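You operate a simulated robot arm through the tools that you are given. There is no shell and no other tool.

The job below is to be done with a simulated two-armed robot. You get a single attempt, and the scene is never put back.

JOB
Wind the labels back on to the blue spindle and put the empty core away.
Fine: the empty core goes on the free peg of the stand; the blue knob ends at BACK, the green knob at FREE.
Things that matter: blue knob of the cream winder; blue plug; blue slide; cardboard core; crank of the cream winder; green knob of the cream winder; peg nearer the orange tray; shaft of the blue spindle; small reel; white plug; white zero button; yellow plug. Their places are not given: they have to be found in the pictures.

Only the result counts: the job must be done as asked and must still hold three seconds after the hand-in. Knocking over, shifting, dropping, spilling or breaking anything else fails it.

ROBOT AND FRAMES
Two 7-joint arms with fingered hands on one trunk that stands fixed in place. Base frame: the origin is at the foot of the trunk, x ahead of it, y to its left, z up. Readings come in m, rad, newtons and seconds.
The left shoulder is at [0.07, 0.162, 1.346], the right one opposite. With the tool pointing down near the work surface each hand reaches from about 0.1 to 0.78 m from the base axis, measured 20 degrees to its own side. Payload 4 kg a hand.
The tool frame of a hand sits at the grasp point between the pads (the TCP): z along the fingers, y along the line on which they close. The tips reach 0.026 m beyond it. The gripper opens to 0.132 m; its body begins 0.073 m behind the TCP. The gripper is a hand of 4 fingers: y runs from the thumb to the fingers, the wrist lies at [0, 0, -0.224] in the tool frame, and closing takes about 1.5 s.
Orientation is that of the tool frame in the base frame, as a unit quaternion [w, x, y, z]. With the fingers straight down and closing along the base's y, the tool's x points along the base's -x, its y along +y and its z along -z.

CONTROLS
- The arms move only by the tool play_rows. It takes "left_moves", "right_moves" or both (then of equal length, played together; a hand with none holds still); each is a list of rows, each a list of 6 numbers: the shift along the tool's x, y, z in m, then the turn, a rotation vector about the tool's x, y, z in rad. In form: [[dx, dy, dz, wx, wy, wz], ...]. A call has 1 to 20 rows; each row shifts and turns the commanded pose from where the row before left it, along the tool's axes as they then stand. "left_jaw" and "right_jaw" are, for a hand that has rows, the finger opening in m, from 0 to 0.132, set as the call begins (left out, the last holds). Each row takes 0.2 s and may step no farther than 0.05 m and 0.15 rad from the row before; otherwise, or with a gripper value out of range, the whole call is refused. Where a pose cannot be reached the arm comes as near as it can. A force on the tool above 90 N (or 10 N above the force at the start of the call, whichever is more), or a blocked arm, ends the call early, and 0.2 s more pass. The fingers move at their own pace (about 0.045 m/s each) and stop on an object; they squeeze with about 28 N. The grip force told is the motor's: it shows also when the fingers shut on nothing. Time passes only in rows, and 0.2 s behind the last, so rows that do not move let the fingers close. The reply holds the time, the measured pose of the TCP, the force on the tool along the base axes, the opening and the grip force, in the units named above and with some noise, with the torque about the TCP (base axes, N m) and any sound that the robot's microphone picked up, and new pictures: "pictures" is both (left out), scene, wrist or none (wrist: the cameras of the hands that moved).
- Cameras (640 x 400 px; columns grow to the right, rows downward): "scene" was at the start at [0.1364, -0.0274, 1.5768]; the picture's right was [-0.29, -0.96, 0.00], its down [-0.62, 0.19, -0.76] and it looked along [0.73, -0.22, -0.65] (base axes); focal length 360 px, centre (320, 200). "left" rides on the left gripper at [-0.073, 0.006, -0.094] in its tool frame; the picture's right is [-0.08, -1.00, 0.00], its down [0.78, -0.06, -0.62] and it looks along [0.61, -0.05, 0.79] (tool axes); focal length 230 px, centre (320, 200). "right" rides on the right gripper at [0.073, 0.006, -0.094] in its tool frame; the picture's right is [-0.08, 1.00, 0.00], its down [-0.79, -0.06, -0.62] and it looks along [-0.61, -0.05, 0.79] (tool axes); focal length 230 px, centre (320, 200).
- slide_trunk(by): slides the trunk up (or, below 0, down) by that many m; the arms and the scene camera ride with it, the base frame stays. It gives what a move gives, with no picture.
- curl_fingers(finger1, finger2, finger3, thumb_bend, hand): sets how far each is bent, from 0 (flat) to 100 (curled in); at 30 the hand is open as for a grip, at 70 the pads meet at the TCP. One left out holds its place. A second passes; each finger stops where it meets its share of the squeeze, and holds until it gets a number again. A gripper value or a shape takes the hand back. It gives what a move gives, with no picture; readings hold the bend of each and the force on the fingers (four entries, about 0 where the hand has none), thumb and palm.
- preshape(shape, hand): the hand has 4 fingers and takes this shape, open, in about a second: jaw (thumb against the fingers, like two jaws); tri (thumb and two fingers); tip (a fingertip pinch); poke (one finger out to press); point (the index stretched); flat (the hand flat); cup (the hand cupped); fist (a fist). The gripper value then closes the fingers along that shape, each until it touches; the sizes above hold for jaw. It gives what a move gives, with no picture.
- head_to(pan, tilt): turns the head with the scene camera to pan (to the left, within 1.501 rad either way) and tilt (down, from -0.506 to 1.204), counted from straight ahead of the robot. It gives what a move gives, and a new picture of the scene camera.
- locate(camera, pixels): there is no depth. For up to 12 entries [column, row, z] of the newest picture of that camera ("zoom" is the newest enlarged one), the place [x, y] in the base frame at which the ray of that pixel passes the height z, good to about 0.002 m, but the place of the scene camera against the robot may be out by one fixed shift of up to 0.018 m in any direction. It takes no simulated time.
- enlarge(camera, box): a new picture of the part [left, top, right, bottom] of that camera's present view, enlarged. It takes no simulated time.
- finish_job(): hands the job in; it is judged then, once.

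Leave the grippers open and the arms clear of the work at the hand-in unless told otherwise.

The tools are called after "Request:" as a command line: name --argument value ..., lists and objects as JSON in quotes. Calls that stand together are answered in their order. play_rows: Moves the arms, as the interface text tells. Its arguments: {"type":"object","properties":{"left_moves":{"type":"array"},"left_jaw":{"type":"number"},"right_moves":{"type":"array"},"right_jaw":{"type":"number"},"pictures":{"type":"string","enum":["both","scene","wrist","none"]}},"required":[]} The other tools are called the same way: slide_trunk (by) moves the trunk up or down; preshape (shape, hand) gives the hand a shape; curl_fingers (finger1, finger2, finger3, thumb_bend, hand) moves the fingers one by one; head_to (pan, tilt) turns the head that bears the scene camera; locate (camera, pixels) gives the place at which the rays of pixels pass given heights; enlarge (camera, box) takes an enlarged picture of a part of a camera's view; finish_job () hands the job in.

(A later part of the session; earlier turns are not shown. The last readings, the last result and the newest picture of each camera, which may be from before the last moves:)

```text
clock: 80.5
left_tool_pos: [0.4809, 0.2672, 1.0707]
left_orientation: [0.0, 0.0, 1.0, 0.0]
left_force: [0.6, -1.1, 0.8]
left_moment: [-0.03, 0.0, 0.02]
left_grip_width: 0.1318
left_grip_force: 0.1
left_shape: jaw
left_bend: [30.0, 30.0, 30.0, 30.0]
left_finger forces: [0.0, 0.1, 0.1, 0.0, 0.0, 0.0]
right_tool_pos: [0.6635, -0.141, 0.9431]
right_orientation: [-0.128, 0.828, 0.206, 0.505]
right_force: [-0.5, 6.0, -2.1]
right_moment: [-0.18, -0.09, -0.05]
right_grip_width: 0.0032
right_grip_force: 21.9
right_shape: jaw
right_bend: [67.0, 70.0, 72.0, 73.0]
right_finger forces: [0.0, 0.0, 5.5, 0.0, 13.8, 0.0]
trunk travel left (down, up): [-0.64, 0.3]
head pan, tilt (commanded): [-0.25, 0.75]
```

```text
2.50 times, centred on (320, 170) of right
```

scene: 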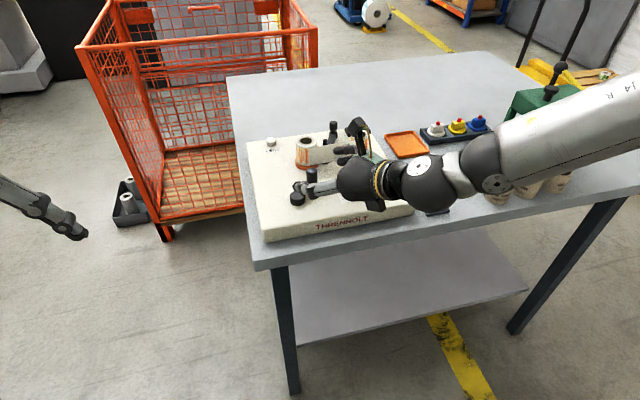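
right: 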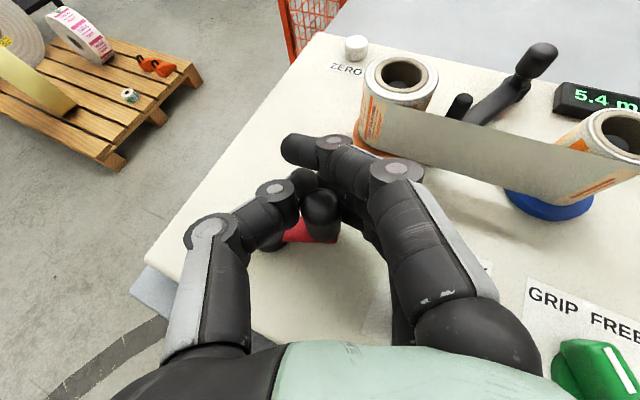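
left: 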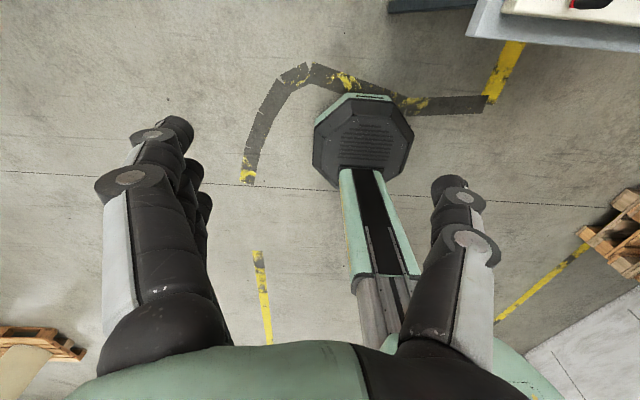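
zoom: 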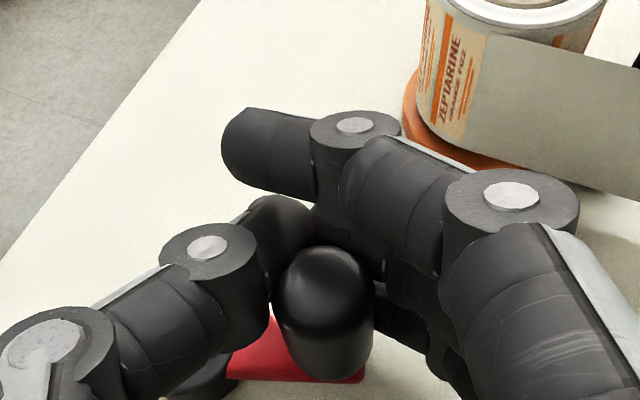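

The display jumped to 5.4 m as the fingers nudged the handle, so clockwise indeed counts up. Now I turn counterclockwise: three 20 deg steps first, about the hub (0.6455, -0.102) with radius 0.0405.

Request:
play_rows --right_moves '[[0, 0, 0, 0, 0, 0], [0.00638, -0.00169, 0.01241, 0, 0, 0], [0.00571, -0.00635, 0.01116, 0, 0, 0], [0.00435, -0.01027, 0.00856, 0, 0, 0]]' --pictures "wrist"

Request:
enlarge --camera "right" --box '[200, 90, 440, 250]'

```text
clock: 81.5
left_tool_pos: [0.4812, 0.2652, 1.071]
left_orientation: [0.0, 0.0, 1.0, 0.0]
left_force: [0.3, -0.4, 0.4]
left_moment: [-0.01, 0.02, 0.04]
left_grip_width: 0.132
left_grip_force: 0.0
left_shape: jaw
left_bend: [30.0, 30.0, 30.0, 30.0]
left_finger forces: [0.1, 0.0, 0.0, 0.0, 0.1, 0.1]
right_tool_pos: [0.6879, -0.108, 0.9451]
right_orientation: [-0.128, 0.827, 0.206, 0.506]
right_force: [-0.7, -0.6, 0.0]
right_moment: [0.02, 0.02, 0.03]
right_grip_width: 0.0
right_grip_force: 28.4
right_shape: jaw
right_bend: [68.0, 64.0, 74.0, 74.0]
right_finger forces: [0.0, 0.0, 0.1, 0.0, 0.0, 0.1]
trunk travel left (down, up): [-0.64, 0.3]
head pan, tilt (commanded): [-0.25, 0.75]
```

right: 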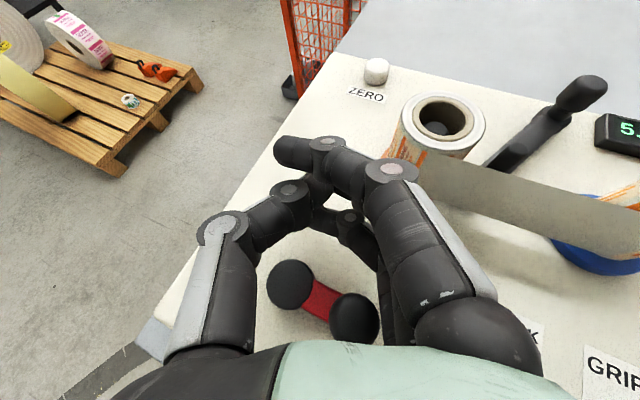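

```text
2.50 times, centred on (320, 170) of right
```

zoom: 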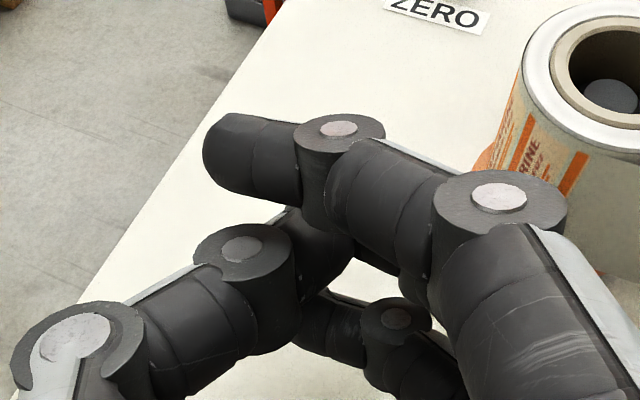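

The handle slid back towards the palm and now stands inside the closed hand, about 5 cm behind the fingertips; a wrap-around grasp against the palm should hold it positively. I curl the fingers fully around it and the thumb to 85.

Request:
curl_fingers --hand "right" --finger1 100 --finger2 100 --finger3 100 --thumb_bend 85

Request:
play_rows --right_moves '[[0, 0, 0, 0, 0, 0]]' --pictures "both"

Request:
enlarge --camera "right" --box '[180, 130, 480, 350]'

```text
clock: 82.5
left_tool_pos: [0.4806, 0.2659, 1.0716]
left_orientation: [0.0, 0.0, 1.0, 0.0]
left_force: [0.0, 0.5, 0.3]
left_moment: [-0.02, -0.02, -0.04]
left_grip_width: 0.1319
left_grip_force: 0.0
left_shape: jaw
left_bend: [30.0, 30.0, 30.0, 30.0]
left_finger forces: [0.0, 0.0, 0.0, 0.0, 0.0, 0.0]
right_tool_pos: [0.6879, -0.1088, 0.9449]
right_orientation: [-0.129, 0.827, 0.207, 0.506]
right_force: [-0.3, -0.7, 0.2]
right_moment: [-0.01, 0.02, 0.02]
right_grip_width: 0.0364
right_grip_force: 0.0
right_shape: fingers
right_bend: [100.0, 71.0, 100.0, 80.0]
right_finger forces: [0.0, 0.0, 0.4, 0.0, 0.0, 0.0]
trunk travel left (down, up): [-0.64, 0.3]
head pan, tilt (commanded): [-0.25, 0.75]
```

```text
clock: 82.9
left_tool_pos: [0.4821, 0.2654, 1.0718]
left_orientation: [0.0, 0.0, 1.0, -0.001]
left_force: [0.1, 1.5, -0.1]
left_moment: [0.01, -0.01, -0.01]
left_grip_width: 0.1319
left_grip_force: 0.0
left_shape: jaw
left_bend: [30.0, 30.0, 30.0, 30.0]
left_finger forces: [0.0, 0.1, 0.1, 0.0, 0.0, 0.0]
right_tool_pos: [0.6868, -0.1089, 0.9447]
right_orientation: [-0.128, 0.828, 0.206, 0.506]
right_force: [0.2, -0.4, -0.3]
right_moment: [0.02, -0.02, 0.02]
right_grip_width: 0.0365
right_grip_force: 0.7
right_shape: fingers
right_bend: [100.0, 71.0, 100.0, 80.0]
right_finger forces: [0.0, 0.0, 0.4, 0.0, 0.0, 0.0]
trunk travel left (down, up): [-0.64, 0.3]
head pan, tilt (commanded): [-0.25, 0.75]
```

scene: 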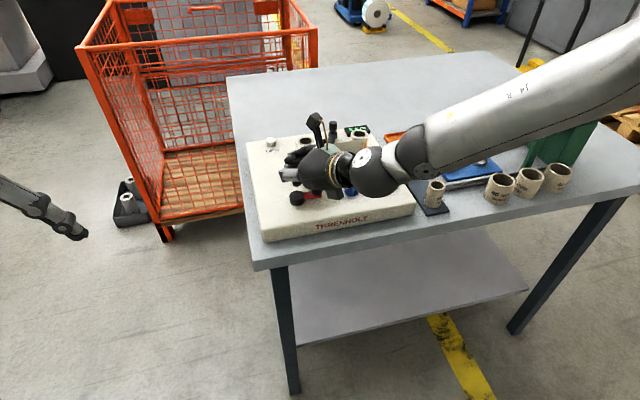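
right: 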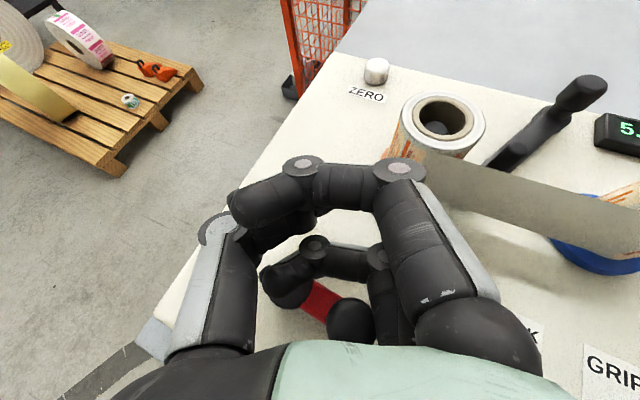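

```text
1.82 times, centred on (330, 240) of right
```

zoom: 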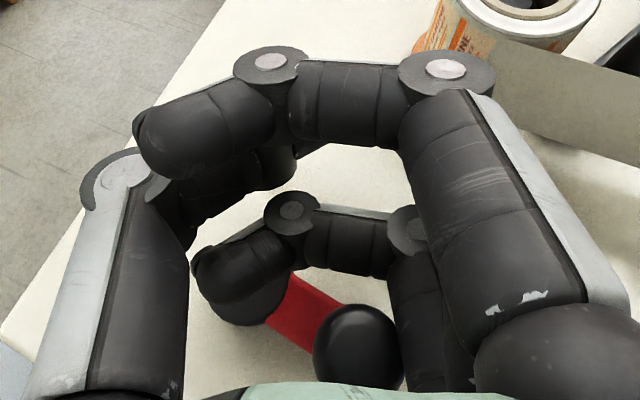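

The curled third finger and the palm now form a cage round the handle. For a better overlap I want the hand nearly level (tilt 1.35 rad) and the trunk lower. I lift the hand straight up 0.2 m off the handle, add 0.25 rad of tilt, and then slide the trunk down 0.13 m.

Request:
play_rows --right_moves '[[0.0356, 0, -0.0182, 0, 0, 0], [0.0356, 0, -0.0182, 0, 0, 0], [0.0356, 0, -0.0182, 0, 0, 0], [0.0356, 0, -0.0182, 0, 0, 0], [0.0356, 0, -0.0182, 0, 0, 0], [0, 0, 0, 0, 0.125, 0], [0, 0, 0, 0, 0.125, 0]]' --pictures "none"

Request:
slide_trunk --by -0.13

Request:
play_rows --right_moves '[[0, 0, 0, 0, 0, 0]]' --pictures "both"

```text
clock: 84.5
left_tool_pos: [0.4811, 0.2655, 1.0705]
left_orientation: [0.001, -0.001, 1.0, 0.0]
left_force: [0.0, -0.1, 0.5]
left_moment: [0.0, 0.01, 0.02]
left_grip_width: 0.1321
left_grip_force: 0.0
left_shape: jaw
left_bend: [30.0, 30.0, 30.0, 30.0]
left_finger forces: [0.0, 0.0, 0.1, 0.0, 0.0, 0.1]
right_tool_pos: [0.6878, -0.1078, 1.1446]
right_orientation: [-0.153, 0.757, 0.188, 0.607]
right_force: [-0.5, -0.6, -0.4]
right_moment: [0.0, 0.03, -0.01]
right_grip_width: 0.0362
right_grip_force: 0.2
right_shape: fingers
right_bend: [100.0, 71.0, 100.0, 80.0]
right_finger forces: [0.1, 0.0, 0.1, 0.1, 0.0, 0.0]
trunk travel left (down, up): [-0.64, 0.3]
head pan, tilt (commanded): [-0.25, 0.75]
```

```text
clock: 86.0
left_tool_pos: [0.4804, 0.2671, 0.9424]
left_orientation: [-0.001, 0.0, 1.0, -0.001]
left_force: [0.8, 0.3, 0.2]
left_moment: [-0.02, -0.04, -0.01]
left_grip_width: 0.132
left_grip_force: 0.1
left_shape: jaw
left_bend: [30.0, 30.0, 30.0, 30.0]
left_finger forces: [0.0, 0.0, 0.0, 0.0, 0.0, 0.0]
right_tool_pos: [0.6874, -0.1082, 1.015]
right_orientation: [-0.152, 0.758, 0.188, 0.605]
right_force: [-0.7, -0.2, 0.3]
right_moment: [0.03, -0.01, 0.0]
right_grip_width: 0.0365
right_grip_force: 0.0
right_shape: fingers
right_bend: [100.0, 71.0, 100.0, 80.0]
right_finger forces: [0.1, 0.0, 0.0, 0.0, 0.0, 0.1]
trunk travel left (down, up): [-0.51, 0.43]
head pan, tilt (commanded): [-0.25, 0.75]
```

```text
clock: 86.5
left_tool_pos: [0.4809, 0.2662, 0.9399]
left_orientation: [-0.001, 0.0, 1.0, -0.001]
left_force: [0.4, -1.0, -0.8]
left_moment: [-0.04, -0.05, 0.02]
left_grip_width: 0.132
left_grip_force: 0.0
left_shape: jaw
left_bend: [30.0, 30.0, 30.0, 30.0]
left_finger forces: [0.0, 0.1, 0.1, 0.0, 0.0, 0.0]
right_tool_pos: [0.6864, -0.1062, 1.015]
right_orientation: [-0.152, 0.759, 0.189, 0.605]
right_force: [0.1, 0.4, 0.4]
right_moment: [0.03, 0.01, -0.02]
right_grip_width: 0.0365
right_grip_force: 0.0
right_shape: fingers
right_bend: [100.0, 71.0, 100.0, 80.0]
right_finger forces: [0.0, 0.0, 0.0, 0.0, 0.0, 0.0]
trunk travel left (down, up): [-0.51, 0.43]
head pan, tilt (commanded): [-0.25, 0.75]
```

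scene: 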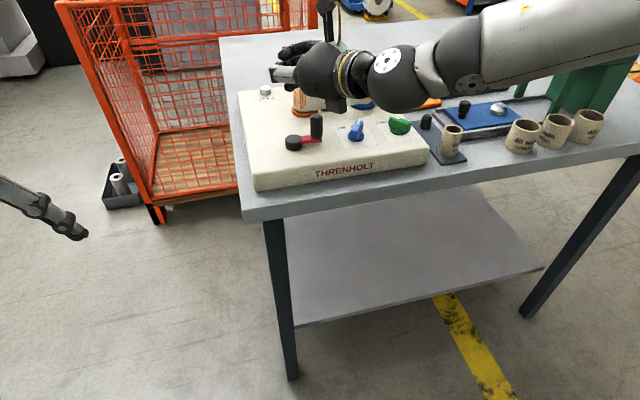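
right: 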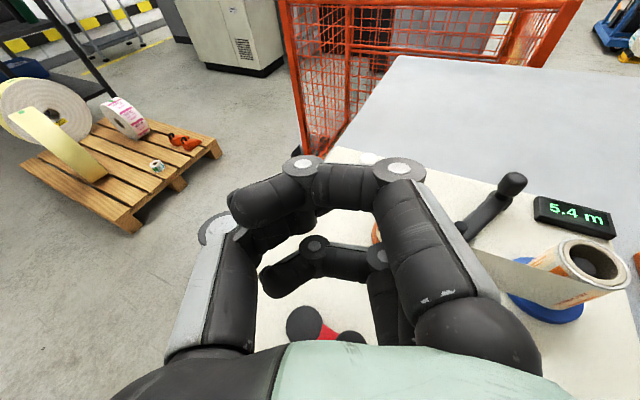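

The display shows 5.4 m and the cage is above the crank. I check where the handle stands now, in the scene view with the knob sticker as reference.

Request:
enlarge --camera "scene" --box '[265, 100, 385, 180]'

```text
5.00 times, centred on (325, 140) of scene
```

zoom: 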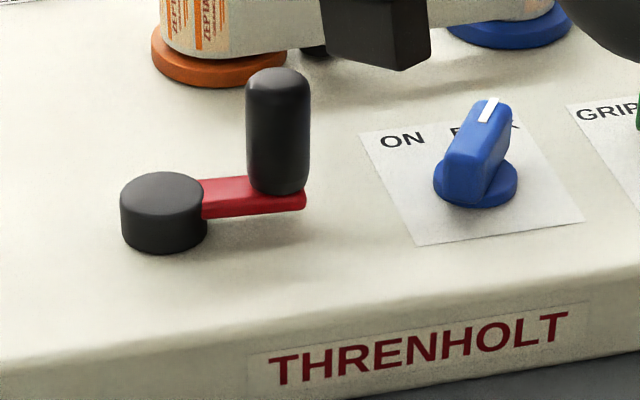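

Request:
locate --camera "zoom" --pixels '[[163, 190, 0.905], [163, 232, 0.887], [278, 183, 0.907], [278, 80, 0.947], [475, 185, 0.888], [417, 246, 0.885], [584, 220, 0.885], [362, 130, 0.885]]'

```text
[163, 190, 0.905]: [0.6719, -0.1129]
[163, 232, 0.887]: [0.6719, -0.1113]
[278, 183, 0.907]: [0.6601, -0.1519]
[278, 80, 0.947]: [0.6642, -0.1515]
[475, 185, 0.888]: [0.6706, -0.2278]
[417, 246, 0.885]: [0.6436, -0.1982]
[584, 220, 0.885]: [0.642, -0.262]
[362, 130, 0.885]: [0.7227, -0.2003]
```

Corrected, the hub is at (0.6465, -0.1015) and the handle at about (0.638, -0.140), i.e. to the right of the hub. I bring the cage above the handle and down to z 0.975, still clear of its top, and look.

Request:
play_rows --right_moves '[[-0.0199, 0.0053, 0.0029, 0, 0, 0], [-0.0198, 0.0053, 0.0029, 0, 0, 0]]' --pictures "both"

Request:
enlarge --camera "right" --box '[200, 200, 440, 360]'

Request:
enlarge --camera "scene" --box '[250, 60, 390, 180]'

```text
clock: 87.0
left_tool_pos: [0.481, 0.2661, 0.9405]
left_orientation: [0.0, 0.001, 1.0, 0.0]
left_force: [0.1, 0.4, 0.0]
left_moment: [0.01, 0.03, -0.04]
left_grip_width: 0.1319
left_grip_force: 0.1
left_shape: jaw
left_bend: [30.0, 30.0, 30.0, 30.0]
left_finger forces: [0.0, 0.0, 0.0, 0.0, 0.1, 0.0]
right_tool_pos: [0.6911, -0.1176, 0.9738]
right_orientation: [-0.152, 0.759, 0.189, 0.605]
right_force: [-0.1, -0.3, -0.3]
right_moment: [0.01, 0.01, 0.03]
right_grip_width: 0.0364
right_grip_force: 0.0
right_shape: fingers
right_bend: [100.0, 71.0, 100.0, 80.0]
right_finger forces: [0.0, 0.0, 0.1, 0.0, 0.0, 0.1]
trunk travel left (down, up): [-0.51, 0.43]
head pan, tilt (commanded): [-0.25, 0.75]
```

scene: 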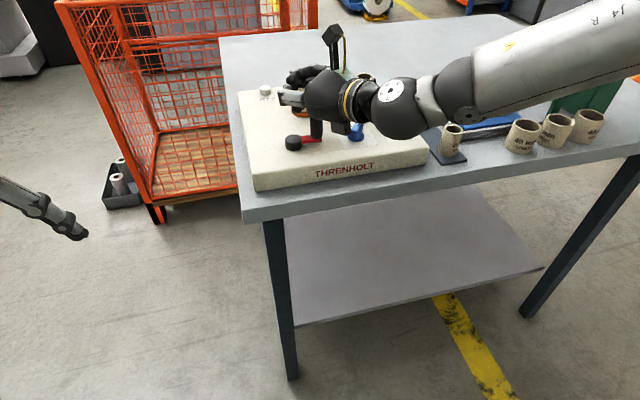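
right: 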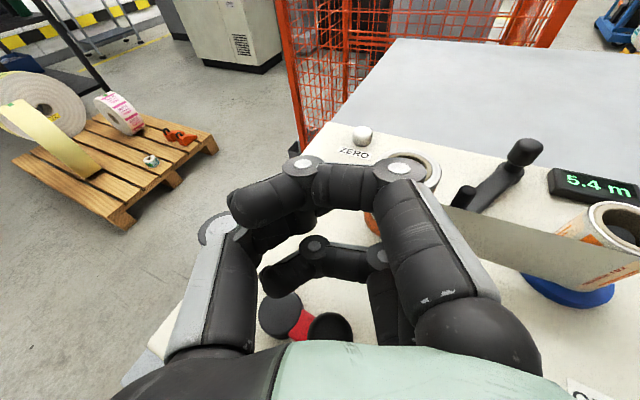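

```text
2.50 times, centred on (320, 280) of right
```

zoom: 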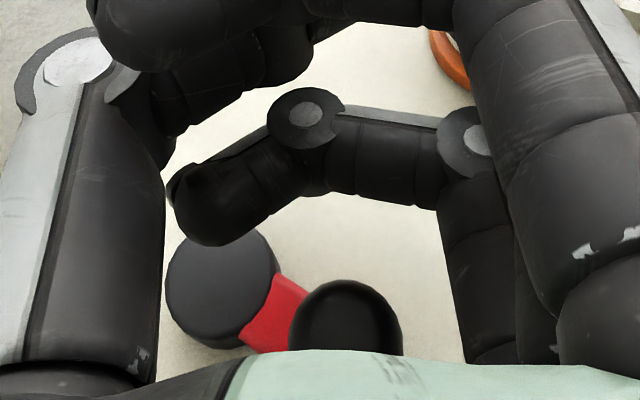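

```text
3.33 times, centred on (320, 120) of scene
```

zoom: 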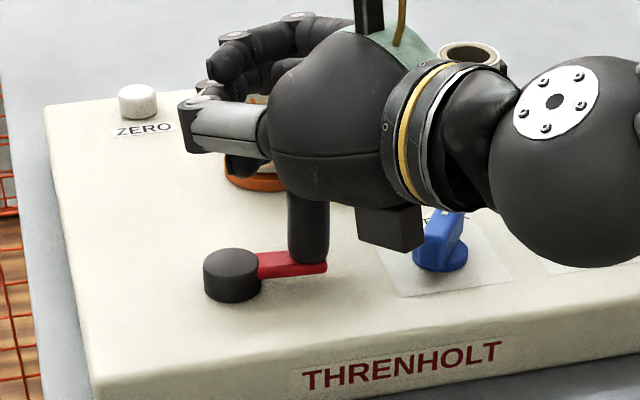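

The scene view shows a small black box under the hand near the wrist, close above the blue knob's surroundings. I locate that box and the handle to judge the clearance before going lower.

Request:
locate --camera "zoom" --pixels '[[390, 240, 0.9], [390, 240, 0.92], [390, 240, 0.94], [360, 210, 0.93], [425, 215, 0.93], [405, 250, 0.9], [405, 250, 0.92]]'

Request:
locate --camera "right" --pixels '[[330, 325, 0.947], [330, 325, 0.945], [282, 315, 0.905], [283, 313, 0.905]]'

```text
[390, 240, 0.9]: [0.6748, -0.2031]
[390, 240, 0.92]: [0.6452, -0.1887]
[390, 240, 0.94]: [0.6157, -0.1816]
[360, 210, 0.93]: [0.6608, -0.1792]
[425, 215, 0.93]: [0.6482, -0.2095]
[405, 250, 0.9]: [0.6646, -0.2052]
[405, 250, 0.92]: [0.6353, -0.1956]
```

```text
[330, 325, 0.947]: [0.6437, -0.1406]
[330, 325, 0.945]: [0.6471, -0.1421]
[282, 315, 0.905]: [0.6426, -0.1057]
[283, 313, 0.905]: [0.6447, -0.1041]
```

The box bottom would come close to the hub, so I lean the hand back to 1.25 rad and lower it 31 mm straight down over the handle, watching the force.

Request:
play_rows --right_moves '[[0, 0, 0, 0, -0.1, 0], [-0.0147, 0, 0.0049, 0, 0, 0], [-0.0147, 0, 0.0049, 0, 0, 0]]' --pictures "both"

Request:
enlarge --camera "right" --box '[200, 200, 440, 360]'

Request:
enlarge --camera "scene" --box '[250, 60, 390, 180]'

```text
clock: 87.8
left_tool_pos: [0.4811, 0.2662, 0.9416]
left_orientation: [0.0, 0.0, 1.0, 0.0]
left_force: [1.3, -1.0, 0.6]
left_moment: [0.02, -0.01, -0.02]
left_grip_width: 0.1318
left_grip_force: 0.1
left_shape: jaw
left_bend: [30.0, 30.0, 30.0, 30.0]
left_finger forces: [0.0, 0.0, 0.0, 0.1, 0.1, 0.0]
right_tool_pos: [0.6886, -0.1166, 0.9434]
right_orientation: [-0.143, 0.788, 0.197, 0.566]
right_force: [0.0, -0.6, 0.3]
right_moment: [-0.01, 0.01, 0.01]
right_grip_width: 0.0365
right_grip_force: 0.0
right_shape: fingers
right_bend: [100.0, 71.0, 100.0, 80.0]
right_finger forces: [0.1, 0.1, 0.0, 0.1, 0.0, 0.0]
trunk travel left (down, up): [-0.51, 0.43]
head pan, tilt (commanded): [-0.25, 0.75]
```

scene: 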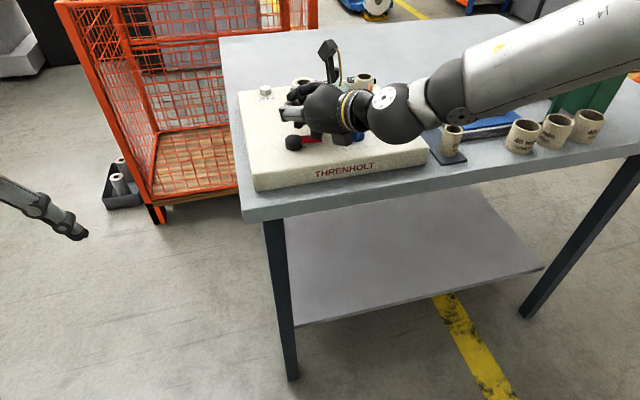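
right: 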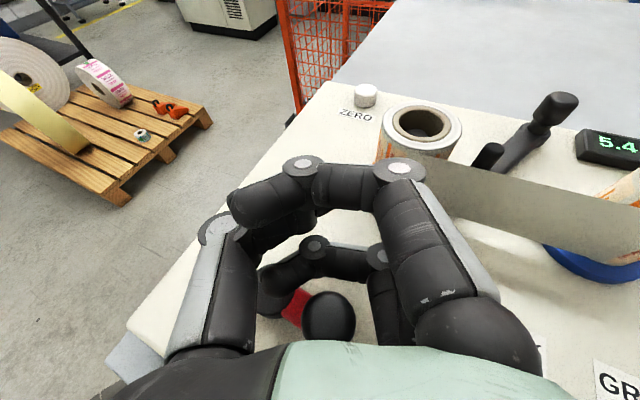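

```text
2.50 times, centred on (320, 280) of right
```

zoom: 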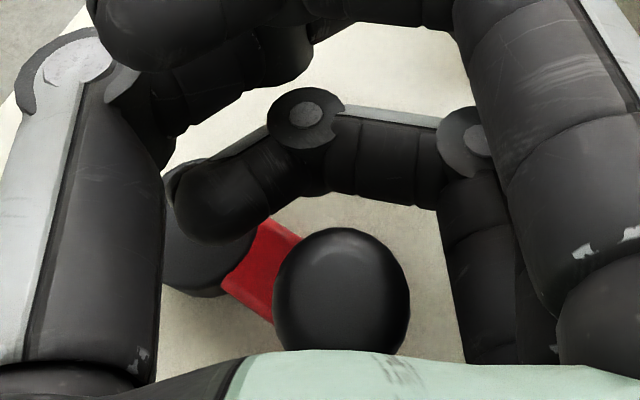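

```text
3.33 times, centred on (320, 120) of scene
```

zoom: 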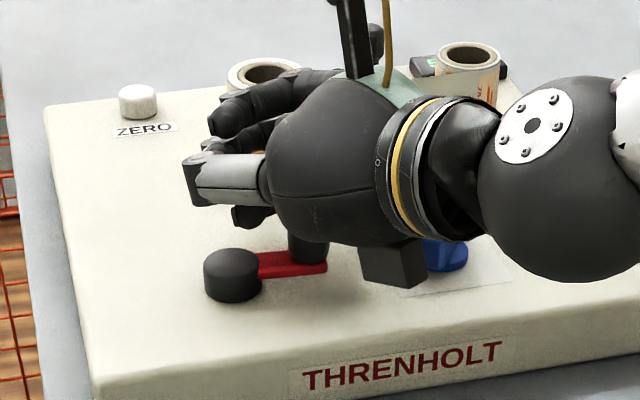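

The handle stands inside the cage with no force. I start counterclockwise: first take up the slack, then three 20 deg steps of a slightly widened circle, and check.

Request:
play_rows --right_moves '[[0.0024, 0.00902, 0.00724, 0, 0, 0], [0.00439, 0.00283, 0.01321, 0, 0, 0], [0.00456, -0.00235, 0.01371, 0, 0, 0], [0.00418, -0.00723, 0.01257, 0, 0, 0]]' --pictures "both"

Request:
enlarge --camera "right" --box '[200, 200, 440, 360]'

Request:
enlarge --camera "scene" --box '[250, 60, 390, 180]'

```text
clock: 88.8
left_tool_pos: [0.4796, 0.2668, 0.9411]
left_orientation: [0.001, 0.0, 1.0, -0.001]
left_force: [-0.2, -0.8, 0.5]
left_moment: [0.01, -0.02, 0.0]
left_grip_width: 0.132
left_grip_force: 0.1
left_shape: jaw
left_bend: [30.0, 30.0, 30.0, 30.0]
left_finger forces: [0.0, 0.1, 0.0, 0.0, 0.1, 0.0]
right_tool_pos: [0.7326, -0.0937, 0.9451]
right_orientation: [-0.144, 0.787, 0.198, 0.566]
right_force: [-13.2, 6.8, -1.2]
right_moment: [0.04, -0.02, -0.59]
right_grip_width: 0.0361
right_grip_force: 7.6
right_shape: fingers
right_bend: [100.0, 70.0, 100.0, 80.0]
right_finger forces: [0.0, 13.7, 0.1, 0.1, 0.0, 0.1]
trunk travel left (down, up): [-0.51, 0.43]
head pan, tilt (commanded): [-0.25, 0.75]
```

scene: 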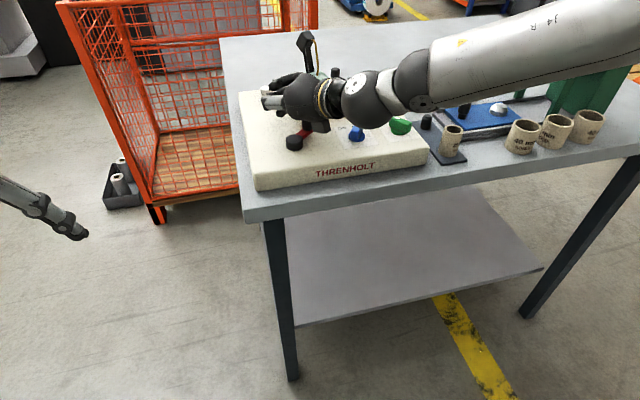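
right: 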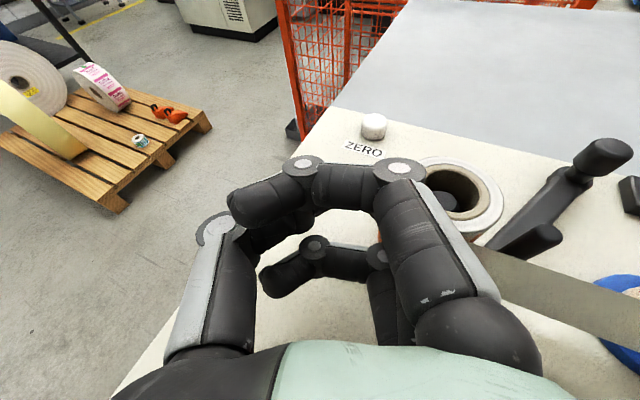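

```text
2.50 times, centred on (320, 280) of right
```

zoom: 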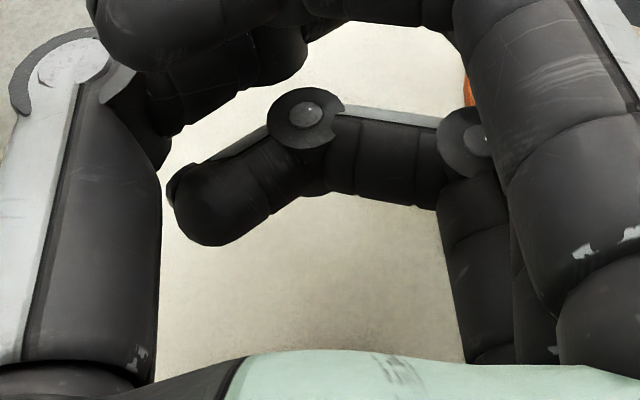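

```text
3.33 times, centred on (320, 120) of scene
```

zoom: 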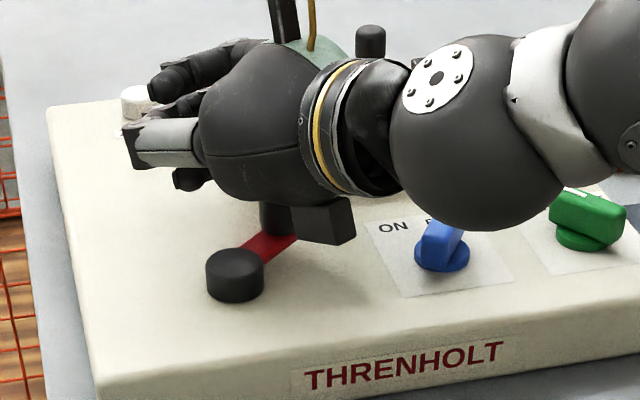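

The middle finger presses on something (13.7 N, force towards the robot): its knuckle touches the orange reel, and the handle has gone under the palm. I back straight off 3 cm along the heading at once and then lift.

Request:
play_rows --right_moves '[[-0.0048, 0, -0.0142, 0, 0, 0], [-0.0048, 0, -0.0142, 0, 0, 0]]' --pictures "both"

Request:
enlarge --camera "right" --box '[360, 110, 640, 290]'

```text
clock: 89.5
left_tool_pos: [0.4802, 0.2654, 0.9419]
left_orientation: [0.0, 0.0, 1.0, 0.0]
left_force: [-0.3, 0.1, 0.5]
left_moment: [-0.02, 0.0, 0.01]
left_grip_width: 0.1319
left_grip_force: 0.0
left_shape: jaw
left_bend: [30.0, 30.0, 30.0, 30.0]
left_finger forces: [0.1, 0.0, 0.0, 0.1, 0.0, 0.0]
right_tool_pos: [0.7076, -0.1139, 0.9439]
right_orientation: [-0.142, 0.788, 0.195, 0.566]
right_force: [-1.1, -0.5, -0.3]
right_moment: [0.02, -0.02, 0.03]
right_grip_width: 0.0362
right_grip_force: 0.1
right_shape: fingers
right_bend: [100.0, 71.0, 100.0, 81.0]
right_finger forces: [0.0, 0.1, 0.3, 0.0, 0.1, 0.1]
trunk travel left (down, up): [-0.51, 0.43]
head pan, tilt (commanded): [-0.25, 0.75]
```

scene: 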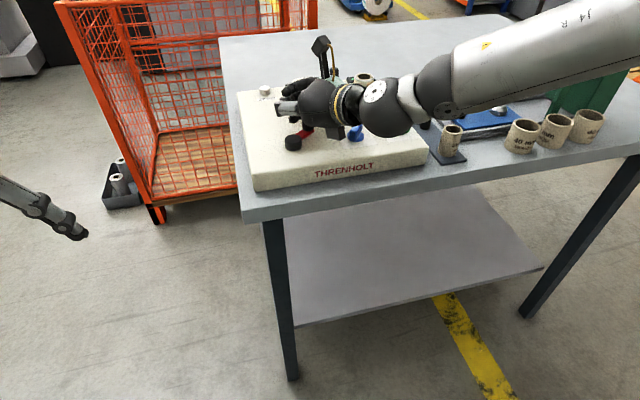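
right: 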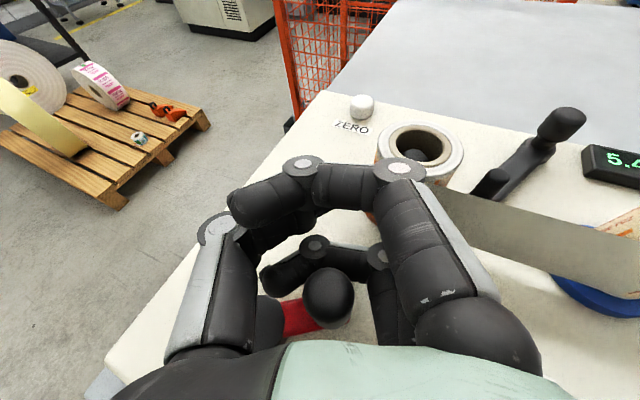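

```text
2.22 times, centred on (500, 200) of right
```

zoom: 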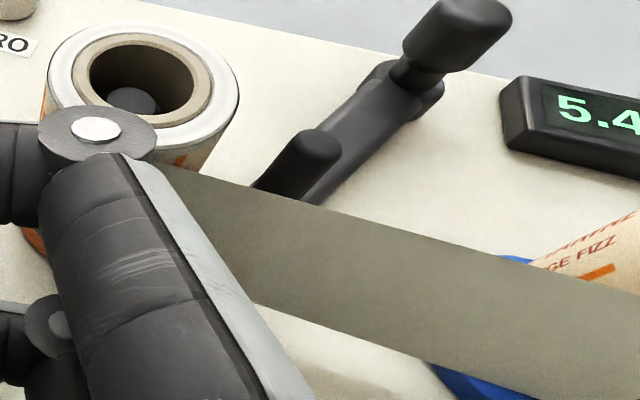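

The reel is unharmed and the handle back in the cage, but the palm rides over the handle, so this cage cannot push it away from the robot. A better way is a single finger used as a post that always pushes the handle from behind round the circle. I lift the hand and try extending only the third (lowest) finger, others curled.

Request:
play_rows --right_moves '[[0.0316, 0, -0.0105, 0, 0, 0], [0.0316, 0, -0.0105, 0, 0, 0], [0.0316, 0, -0.0105, 0, 0, 0], [-0.01, 0, -0.03, 0, 0, 0]]' --pictures "none"

Request:
curl_fingers --hand "right" --finger1 100 --finger2 60 --finger3 45 --thumb_bend 20

Request:
curl_fingers --hand "right" --finger1 100 --finger2 100 --finger3 45 --thumb_bend 100

Request:
play_rows --right_moves '[[0, 0, 0, 0, 0, 0]]' --pictures "both"

```text
clock: 90.5
left_tool_pos: [0.4798, 0.2646, 0.9425]
left_orientation: [0.001, 0.0, 1.0, 0.001]
left_force: [0.4, -0.4, 0.5]
left_moment: [-0.05, 0.02, 0.02]
left_grip_width: 0.1317
left_grip_force: 0.0
left_shape: jaw
left_bend: [30.0, 30.0, 30.0, 30.0]
left_finger forces: [0.1, 0.0, 0.0, 0.0, 0.0, 0.0]
right_tool_pos: [0.6785, -0.1262, 1.0428]
right_orientation: [-0.143, 0.787, 0.196, 0.567]
right_force: [-1.0, 0.1, 0.1]
right_moment: [0.0, 0.0, -0.04]
right_grip_width: 0.0362
right_grip_force: 0.0
right_shape: fingers
right_bend: [100.0, 71.0, 100.0, 81.0]
right_finger forces: [0.1, 0.0, 0.0, 0.0, 0.1, 0.0]
trunk travel left (down, up): [-0.51, 0.43]
head pan, tilt (commanded): [-0.25, 0.75]
```

```text
clock: 91.5
left_tool_pos: [0.4812, 0.2668, 0.9407]
left_orientation: [0.0, 0.0, 1.0, 0.001]
left_force: [-0.5, 0.7, -0.2]
left_moment: [-0.01, -0.01, -0.01]
left_grip_width: 0.1317
left_grip_force: 0.0
left_shape: jaw
left_bend: [30.0, 30.0, 30.0, 30.0]
left_finger forces: [0.1, 0.0, 0.0, 0.0, 0.1, 0.0]
right_tool_pos: [0.6802, -0.1251, 1.0425]
right_orientation: [-0.142, 0.787, 0.196, 0.567]
right_force: [0.0, -0.5, -0.2]
right_moment: [0.02, 0.01, -0.03]
right_grip_width: 0.0648
right_grip_force: 0.0
right_shape: fingers
right_bend: [100.0, 60.0, 45.0, 20.0]
right_finger forces: [0.0, 0.0, 0.0, 0.0, 0.1, 0.0]
trunk travel left (down, up): [-0.51, 0.43]
head pan, tilt (commanded): [-0.25, 0.75]
```

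```text
clock: 92.5
left_tool_pos: [0.4804, 0.2661, 0.9403]
left_orientation: [0.0, -0.001, 1.0, 0.0]
left_force: [0.8, 0.5, 0.9]
left_moment: [0.0, 0.0, 0.01]
left_grip_width: 0.1319
left_grip_force: 0.2
left_shape: jaw
left_bend: [30.0, 30.0, 30.0, 30.0]
left_finger forces: [0.0, 0.0, 0.0, 0.0, 0.0, 0.1]
right_tool_pos: [0.6801, -0.125, 1.0413]
right_orientation: [-0.143, 0.788, 0.196, 0.567]
right_force: [-0.4, -0.1, -0.7]
right_moment: [0.03, 0.0, 0.03]
right_grip_width: 0.0334
right_grip_force: 0.0
right_shape: fingers
right_bend: [100.0, 100.0, 45.0, 86.0]
right_finger forces: [0.0, 0.0, 0.1, 0.0, 0.0, 0.0]
trunk travel left (down, up): [-0.51, 0.43]
head pan, tilt (commanded): [-0.25, 0.75]
```

```text
clock: 92.8
left_tool_pos: [0.4817, 0.2667, 0.9409]
left_orientation: [0.0, -0.001, 1.0, 0.001]
left_force: [-0.2, 0.5, -0.4]
left_moment: [-0.01, -0.03, -0.01]
left_grip_width: 0.1318
left_grip_force: 0.0
left_shape: jaw
left_bend: [30.0, 30.0, 30.0, 30.0]
left_finger forces: [0.0, 0.0, 0.0, 0.0, 0.0, 0.1]
right_tool_pos: [0.6799, -0.125, 1.0423]
right_orientation: [-0.143, 0.787, 0.196, 0.567]
right_force: [-0.4, -1.0, 0.1]
right_moment: [0.03, -0.01, -0.02]
right_grip_width: 0.0337
right_grip_force: 0.0
right_shape: fingers
right_bend: [100.0, 100.0, 45.0, 86.0]
right_finger forces: [0.0, 0.0, 0.0, 0.0, 0.0, 0.0]
trunk travel left (down, up): [-0.51, 0.43]
head pan, tilt (commanded): [-0.25, 0.75]
```

scene: 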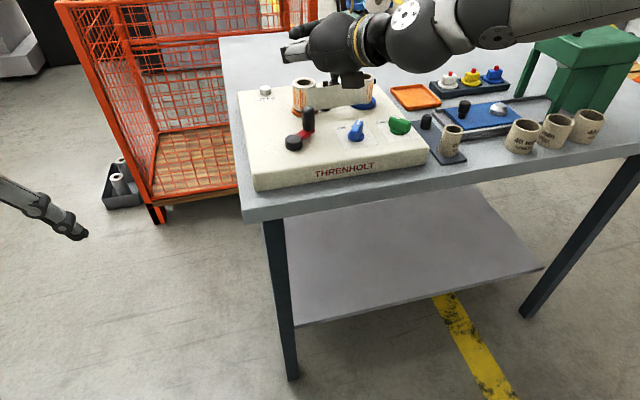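
right: 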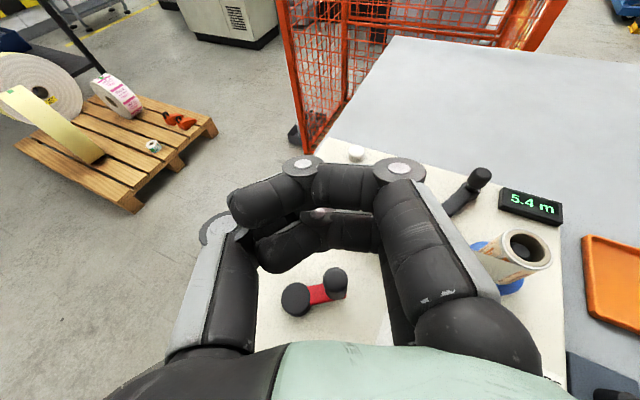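

The handle stands near (0.66, -0.135) and the hand is clear. I set the third finger to 70 so that its tip lies on the hand's axis, lean the hand back to 0.9 rad so that this finger is the lowest part, and look.

Request:
curl_fingers --hand "right" --finger3 68

Request:
play_rows --right_moves '[[0, 0, 0, 0, -0.1167, 0], [0, 0, 0, 0, -0.1167, 0], [0, 0, 0, 0, -0.1166, 0]]' --pictures "both"

Request:
enlarge --camera "right" --box '[200, 120, 480, 320]'

Request:
enlarge --camera "scene" --box '[260, 20, 400, 160]'

```text
clock: 93.8
left_tool_pos: [0.4816, 0.2663, 0.9416]
left_orientation: [0.001, 0.0, 1.0, 0.0]
left_force: [-0.7, 1.1, 0.8]
left_moment: [0.01, 0.02, 0.01]
left_grip_width: 0.132
left_grip_force: 0.1
left_shape: jaw
left_bend: [30.0, 30.0, 30.0, 30.0]
left_finger forces: [0.0, 0.0, 0.0, 0.0, 0.0, 0.0]
right_tool_pos: [0.6792, -0.1253, 1.0419]
right_orientation: [-0.144, 0.787, 0.197, 0.566]
right_force: [-0.4, -0.8, 0.1]
right_moment: [0.0, -0.02, 0.03]
right_grip_width: 0.0335
right_grip_force: 0.1
right_shape: fingers
right_bend: [100.0, 100.0, 68.0, 86.0]
right_finger forces: [0.1, 0.1, 0.0, 0.1, 0.0, 0.1]
trunk travel left (down, up): [-0.51, 0.43]
head pan, tilt (commanded): [-0.25, 0.75]
```

```text
clock: 94.7
left_tool_pos: [0.4809, 0.2658, 0.9402]
left_orientation: [-0.001, 0.001, 1.0, 0.0]
left_force: [0.9, 0.7, -1.4]
left_moment: [-0.02, -0.02, -0.01]
left_grip_width: 0.1318
left_grip_force: 0.1
left_shape: jaw
left_bend: [30.0, 30.0, 30.0, 30.0]
left_finger forces: [0.0, 0.1, 0.0, 0.0, 0.0, 0.1]
right_tool_pos: [0.6799, -0.1259, 1.0416]
right_orientation: [-0.107, 0.875, 0.218, 0.418]
right_force: [0.2, 0.6, -0.2]
right_moment: [0.0, -0.03, 0.01]
right_grip_width: 0.0335
right_grip_force: 0.0
right_shape: fingers
right_bend: [100.0, 100.0, 68.0, 86.0]
right_finger forces: [0.1, 0.2, 0.0, 0.0, 0.1, 0.0]
trunk travel left (down, up): [-0.51, 0.43]
head pan, tilt (commanded): [-0.25, 0.75]
```

scene: 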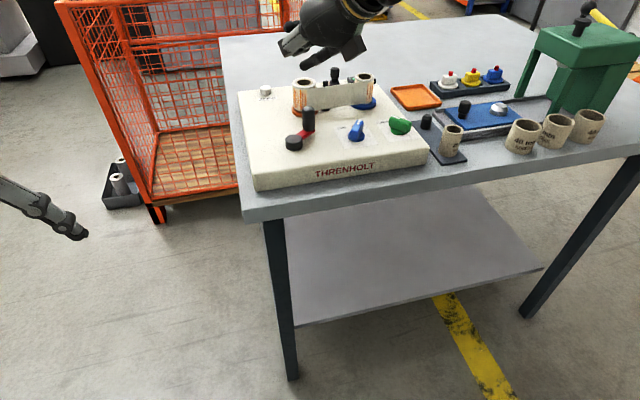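
right: 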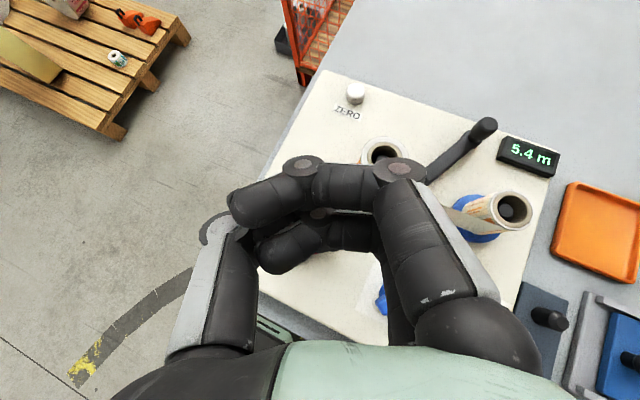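

```text
2.00 times, centred on (340, 220) of right
```

zoom: 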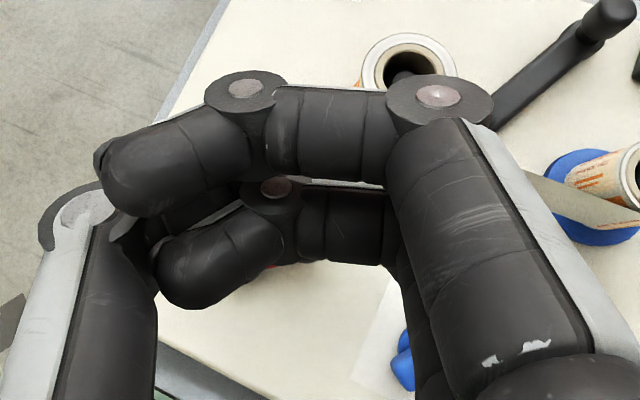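

```text
2.86 times, centred on (330, 90) of scene
```

zoom: 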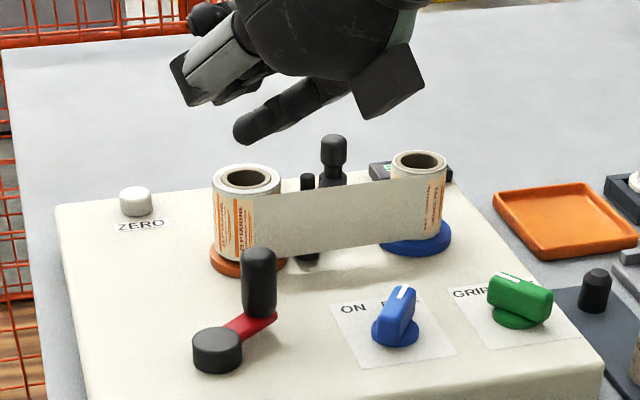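

The scene view shows the third finger as the lowest part, tip at (245, 132) in the zoom. I check its place against the expected tip position (0.683, -0.124, 1.004), and locate the handle again.

Request:
locate --camera "zoom" --pixels '[[245, 130, 1.004], [245, 130, 0.994], [180, 95, 1.02], [217, 345, 0.905], [258, 310, 0.907], [258, 255, 0.947], [395, 335, 0.888]]'

```text
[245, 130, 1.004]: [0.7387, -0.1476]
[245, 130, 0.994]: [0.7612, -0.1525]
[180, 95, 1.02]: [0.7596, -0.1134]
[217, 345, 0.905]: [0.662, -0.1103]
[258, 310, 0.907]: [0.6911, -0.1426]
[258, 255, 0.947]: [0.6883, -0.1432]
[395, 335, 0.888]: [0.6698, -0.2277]
```

Corrected, the handle is at about (0.667, -0.132), i.e. right and ahead of the hub, and the fingertip is close to where expected. I move the finger post to a point behind the handle, (0.643, -0.152), still above it, and look.

Request:
play_rows --right_moves '[[-0.0301, -0.001, -0.0045, 0, 0, 0], [-0.0301, -0.001, -0.0045, 0, 0, 0]]' --pictures "both"

Request:
enlarge --camera "scene" --box '[260, 60, 400, 180]'

```text
clock: 95.2
left_tool_pos: [0.4801, 0.2646, 0.9415]
left_orientation: [0.0, 0.0, 1.0, 0.0]
left_force: [0.3, 0.1, -0.8]
left_moment: [0.03, -0.02, 0.01]
left_grip_width: 0.1318
left_grip_force: 0.0
left_shape: jaw
left_bend: [30.0, 30.0, 30.0, 30.0]
left_finger forces: [0.0, 0.0, 0.0, 0.0, 0.1, 0.0]
right_tool_pos: [0.6389, -0.1463, 1.0003]
right_orientation: [-0.107, 0.874, 0.217, 0.421]
right_force: [0.9, 0.1, 0.1]
right_moment: [0.0, 0.02, 0.02]
right_grip_width: 0.0335
right_grip_force: 0.1
right_shape: fingers
right_bend: [100.0, 100.0, 68.0, 86.0]
right_finger forces: [0.0, 0.0, 0.0, 0.1, 0.0, 0.0]
trunk travel left (down, up): [-0.51, 0.43]
head pan, tilt (commanded): [-0.25, 0.75]
```

scene: 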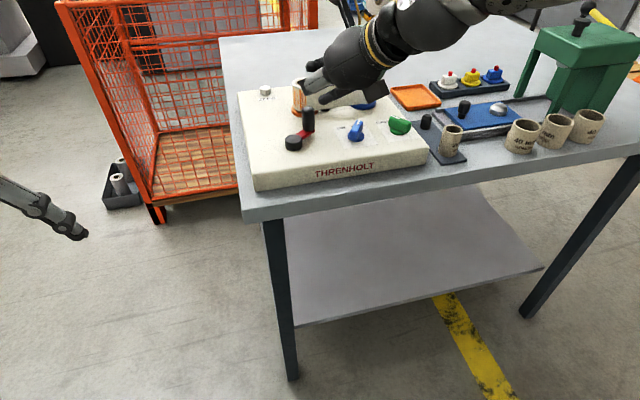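
right: 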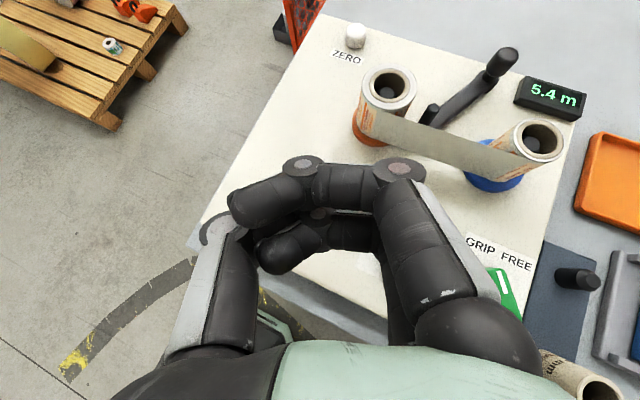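

```text
3.33 times, centred on (330, 120) of scene
```

zoom: 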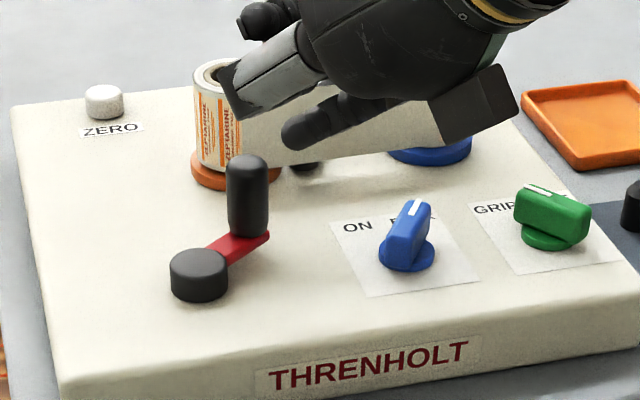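

The single finger leans too far to pull the handle back. A better grasp is with the hand rolled a quarter turn: thumb low on the robot side of the handle, middle finger over its far top edge, index and third finger flanking it, which cages it all round. I lift, reduce the tilt to 0.7 rad and spin the hand towards that roll.

Request:
play_rows --right_moves '[[0.0313, 0, -0.0249, 0, 0, 0], [0.0313, 0, -0.0249, 0, 0, 0], [0, 0, 0, 0, -0.1, 0], [0, 0, 0, 0, -0.1, 0], [0, 0, 0, 0, 0, 0.147], [0, 0, 0, 0, 0, 0.147], [0, 0, 0, 0, 0, 0.147], [0, 0, 0, 0, 0, 0.147], [0, 0, 0, 0, 0, 0.147], [0, 0, 0, 0, 0, 0.147], [0, 0, 0, 0, 0, 0.147], [0, 0, 0, 0, 0, 0.147], [0, 0, 0, 0, 0, 0.147], [0, 0, 0, 0, 0, 0.147], [0, 0, 0, 0, 0, 0.147], [0, 0, 0, 0, 0, 0.147], [0, 0, 0, 0, 0, 0.147], [0, 0, 0, 0, 0, 0.147], [0, 0, 0, 0, 0, 0.147], [0, 0, 0, 0, 0, 0.147]]' --right_jaw 0.07 --pictures "none"

Request:
play_rows --right_moves '[[0, 0, 0, 0, 0, 0.147], [0, 0, 0, 0, 0, 0.147], [0, 0, 0, 0, 0, 0.147], [0, 0, 0, 0, 0, 0.147], [0, 0, 0, 0, 0, 0.147], [0, 0, 0, 0, 0, 0.147], [0, 0, 0, 0, 0, 0.147], [0, 0, 0, 0, 0, 0.147], [0, 0, 0, 0, 0, 0.147], [0, 0, 0, 0, 0, 0.147], [0, 0, 0, 0, 0, 0.147], [0, 0, 0, 0, 0, 0.147], [0, 0, 0, 0, 0, 0.147], [0, 0, 0, 0, 0, 0.147], [0, 0, 0, 0, 0, 0.147], [0, 0, 0, 0, 0, 0.147]]' --pictures "both"

```text
clock: 99.5
left_tool_pos: [0.4799, 0.2668, 0.9411]
left_orientation: [0.0, -0.001, 1.0, 0.001]
left_force: [0.6, 0.2, -0.3]
left_moment: [0.0, -0.01, 0.02]
left_grip_width: 0.1319
left_grip_force: 0.1
left_shape: jaw
left_bend: [30.0, 30.0, 30.0, 30.0]
left_finger forces: [0.0, 0.0, 0.1, 0.0, 0.0, 0.1]
right_tool_pos: [0.6401, -0.1449, 1.0823]
right_orientation: [0.339, -0.56, 0.754, -0.05]
right_force: [-0.3, 0.1, -0.6]
right_moment: [-0.01, 0.02, -0.03]
right_grip_width: 0.0693
right_grip_force: 0.1
right_shape: jaw
right_bend: [72.0, 72.0, 72.0, 70.0]
right_finger forces: [0.1, 0.1, 0.0, 0.0, 0.0, 0.0]
trunk travel left (down, up): [-0.51, 0.43]
head pan, tilt (commanded): [-0.25, 0.75]
```

```text
clock: 102.8
left_tool_pos: [0.4809, 0.2658, 0.9418]
left_orientation: [0.0, 0.0, 1.0, 0.0]
left_force: [0.0, -0.1, 0.6]
left_moment: [0.0, 0.0, -0.07]
left_grip_width: 0.1319
left_grip_force: 0.0
left_shape: jaw
left_bend: [30.0, 30.0, 30.0, 30.0]
left_finger forces: [0.0, 0.1, 0.0, 0.0, 0.1, 0.0]
right_tool_pos: [0.6399, -0.1449, 1.0817]
right_orientation: [0.176, 0.481, 0.807, 0.294]
right_force: [-0.1, 0.0, -0.1]
right_moment: [-0.01, 0.02, -0.03]
right_grip_width: 0.069
right_grip_force: 0.1
right_shape: jaw
right_bend: [72.0, 72.0, 72.0, 70.0]
right_finger forces: [0.0, 0.1, 0.1, 0.0, 0.0, 0.1]
trunk travel left (down, up): [-0.51, 0.43]
head pan, tilt (commanded): [-0.25, 0.75]
```

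scene: 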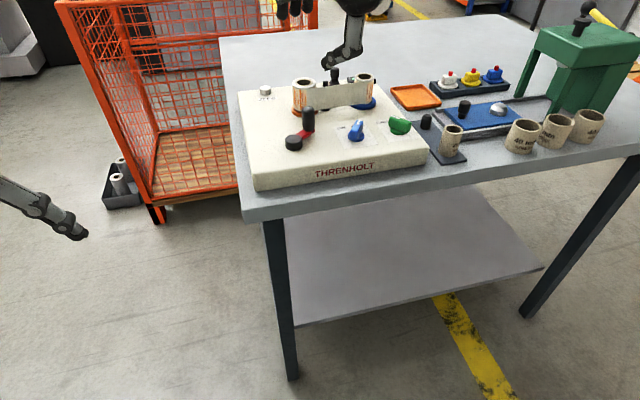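
right: 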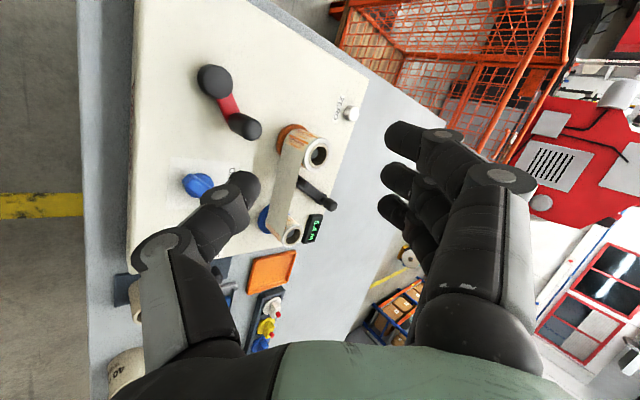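

The hand now has thumb below and fingers above-ahead, with its x axis level. I locate hub and handle in this view (hub about (214, 78), handle top about (246, 128)).

Request:
enlarge --camera "right" --box '[160, 40, 360, 180]'

Request:
locate --camera "right" --pixels '[[214, 78, 0.905], [247, 127, 0.947], [239, 119, 0.908], [197, 185, 0.888], [352, 114, 0.9]]'

```text
2.86 times, centred on (260, 110) of right
```

zoom: 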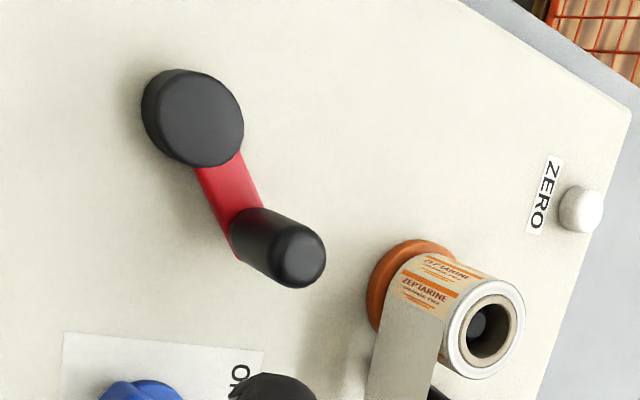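

```text
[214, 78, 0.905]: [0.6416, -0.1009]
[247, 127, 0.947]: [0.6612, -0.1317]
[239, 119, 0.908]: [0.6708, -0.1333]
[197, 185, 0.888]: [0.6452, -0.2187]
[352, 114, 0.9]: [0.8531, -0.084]
```

Request:
locate --camera "right" --pixels '[[218, 81.3, 0.905], [218, 81.3, 0.9], [253, 130, 0.947], [253, 130, 0.943], [244, 118, 0.908]]'

```text
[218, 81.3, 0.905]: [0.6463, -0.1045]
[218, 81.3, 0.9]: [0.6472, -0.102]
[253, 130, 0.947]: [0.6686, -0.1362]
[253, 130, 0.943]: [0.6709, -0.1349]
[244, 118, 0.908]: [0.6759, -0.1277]
```

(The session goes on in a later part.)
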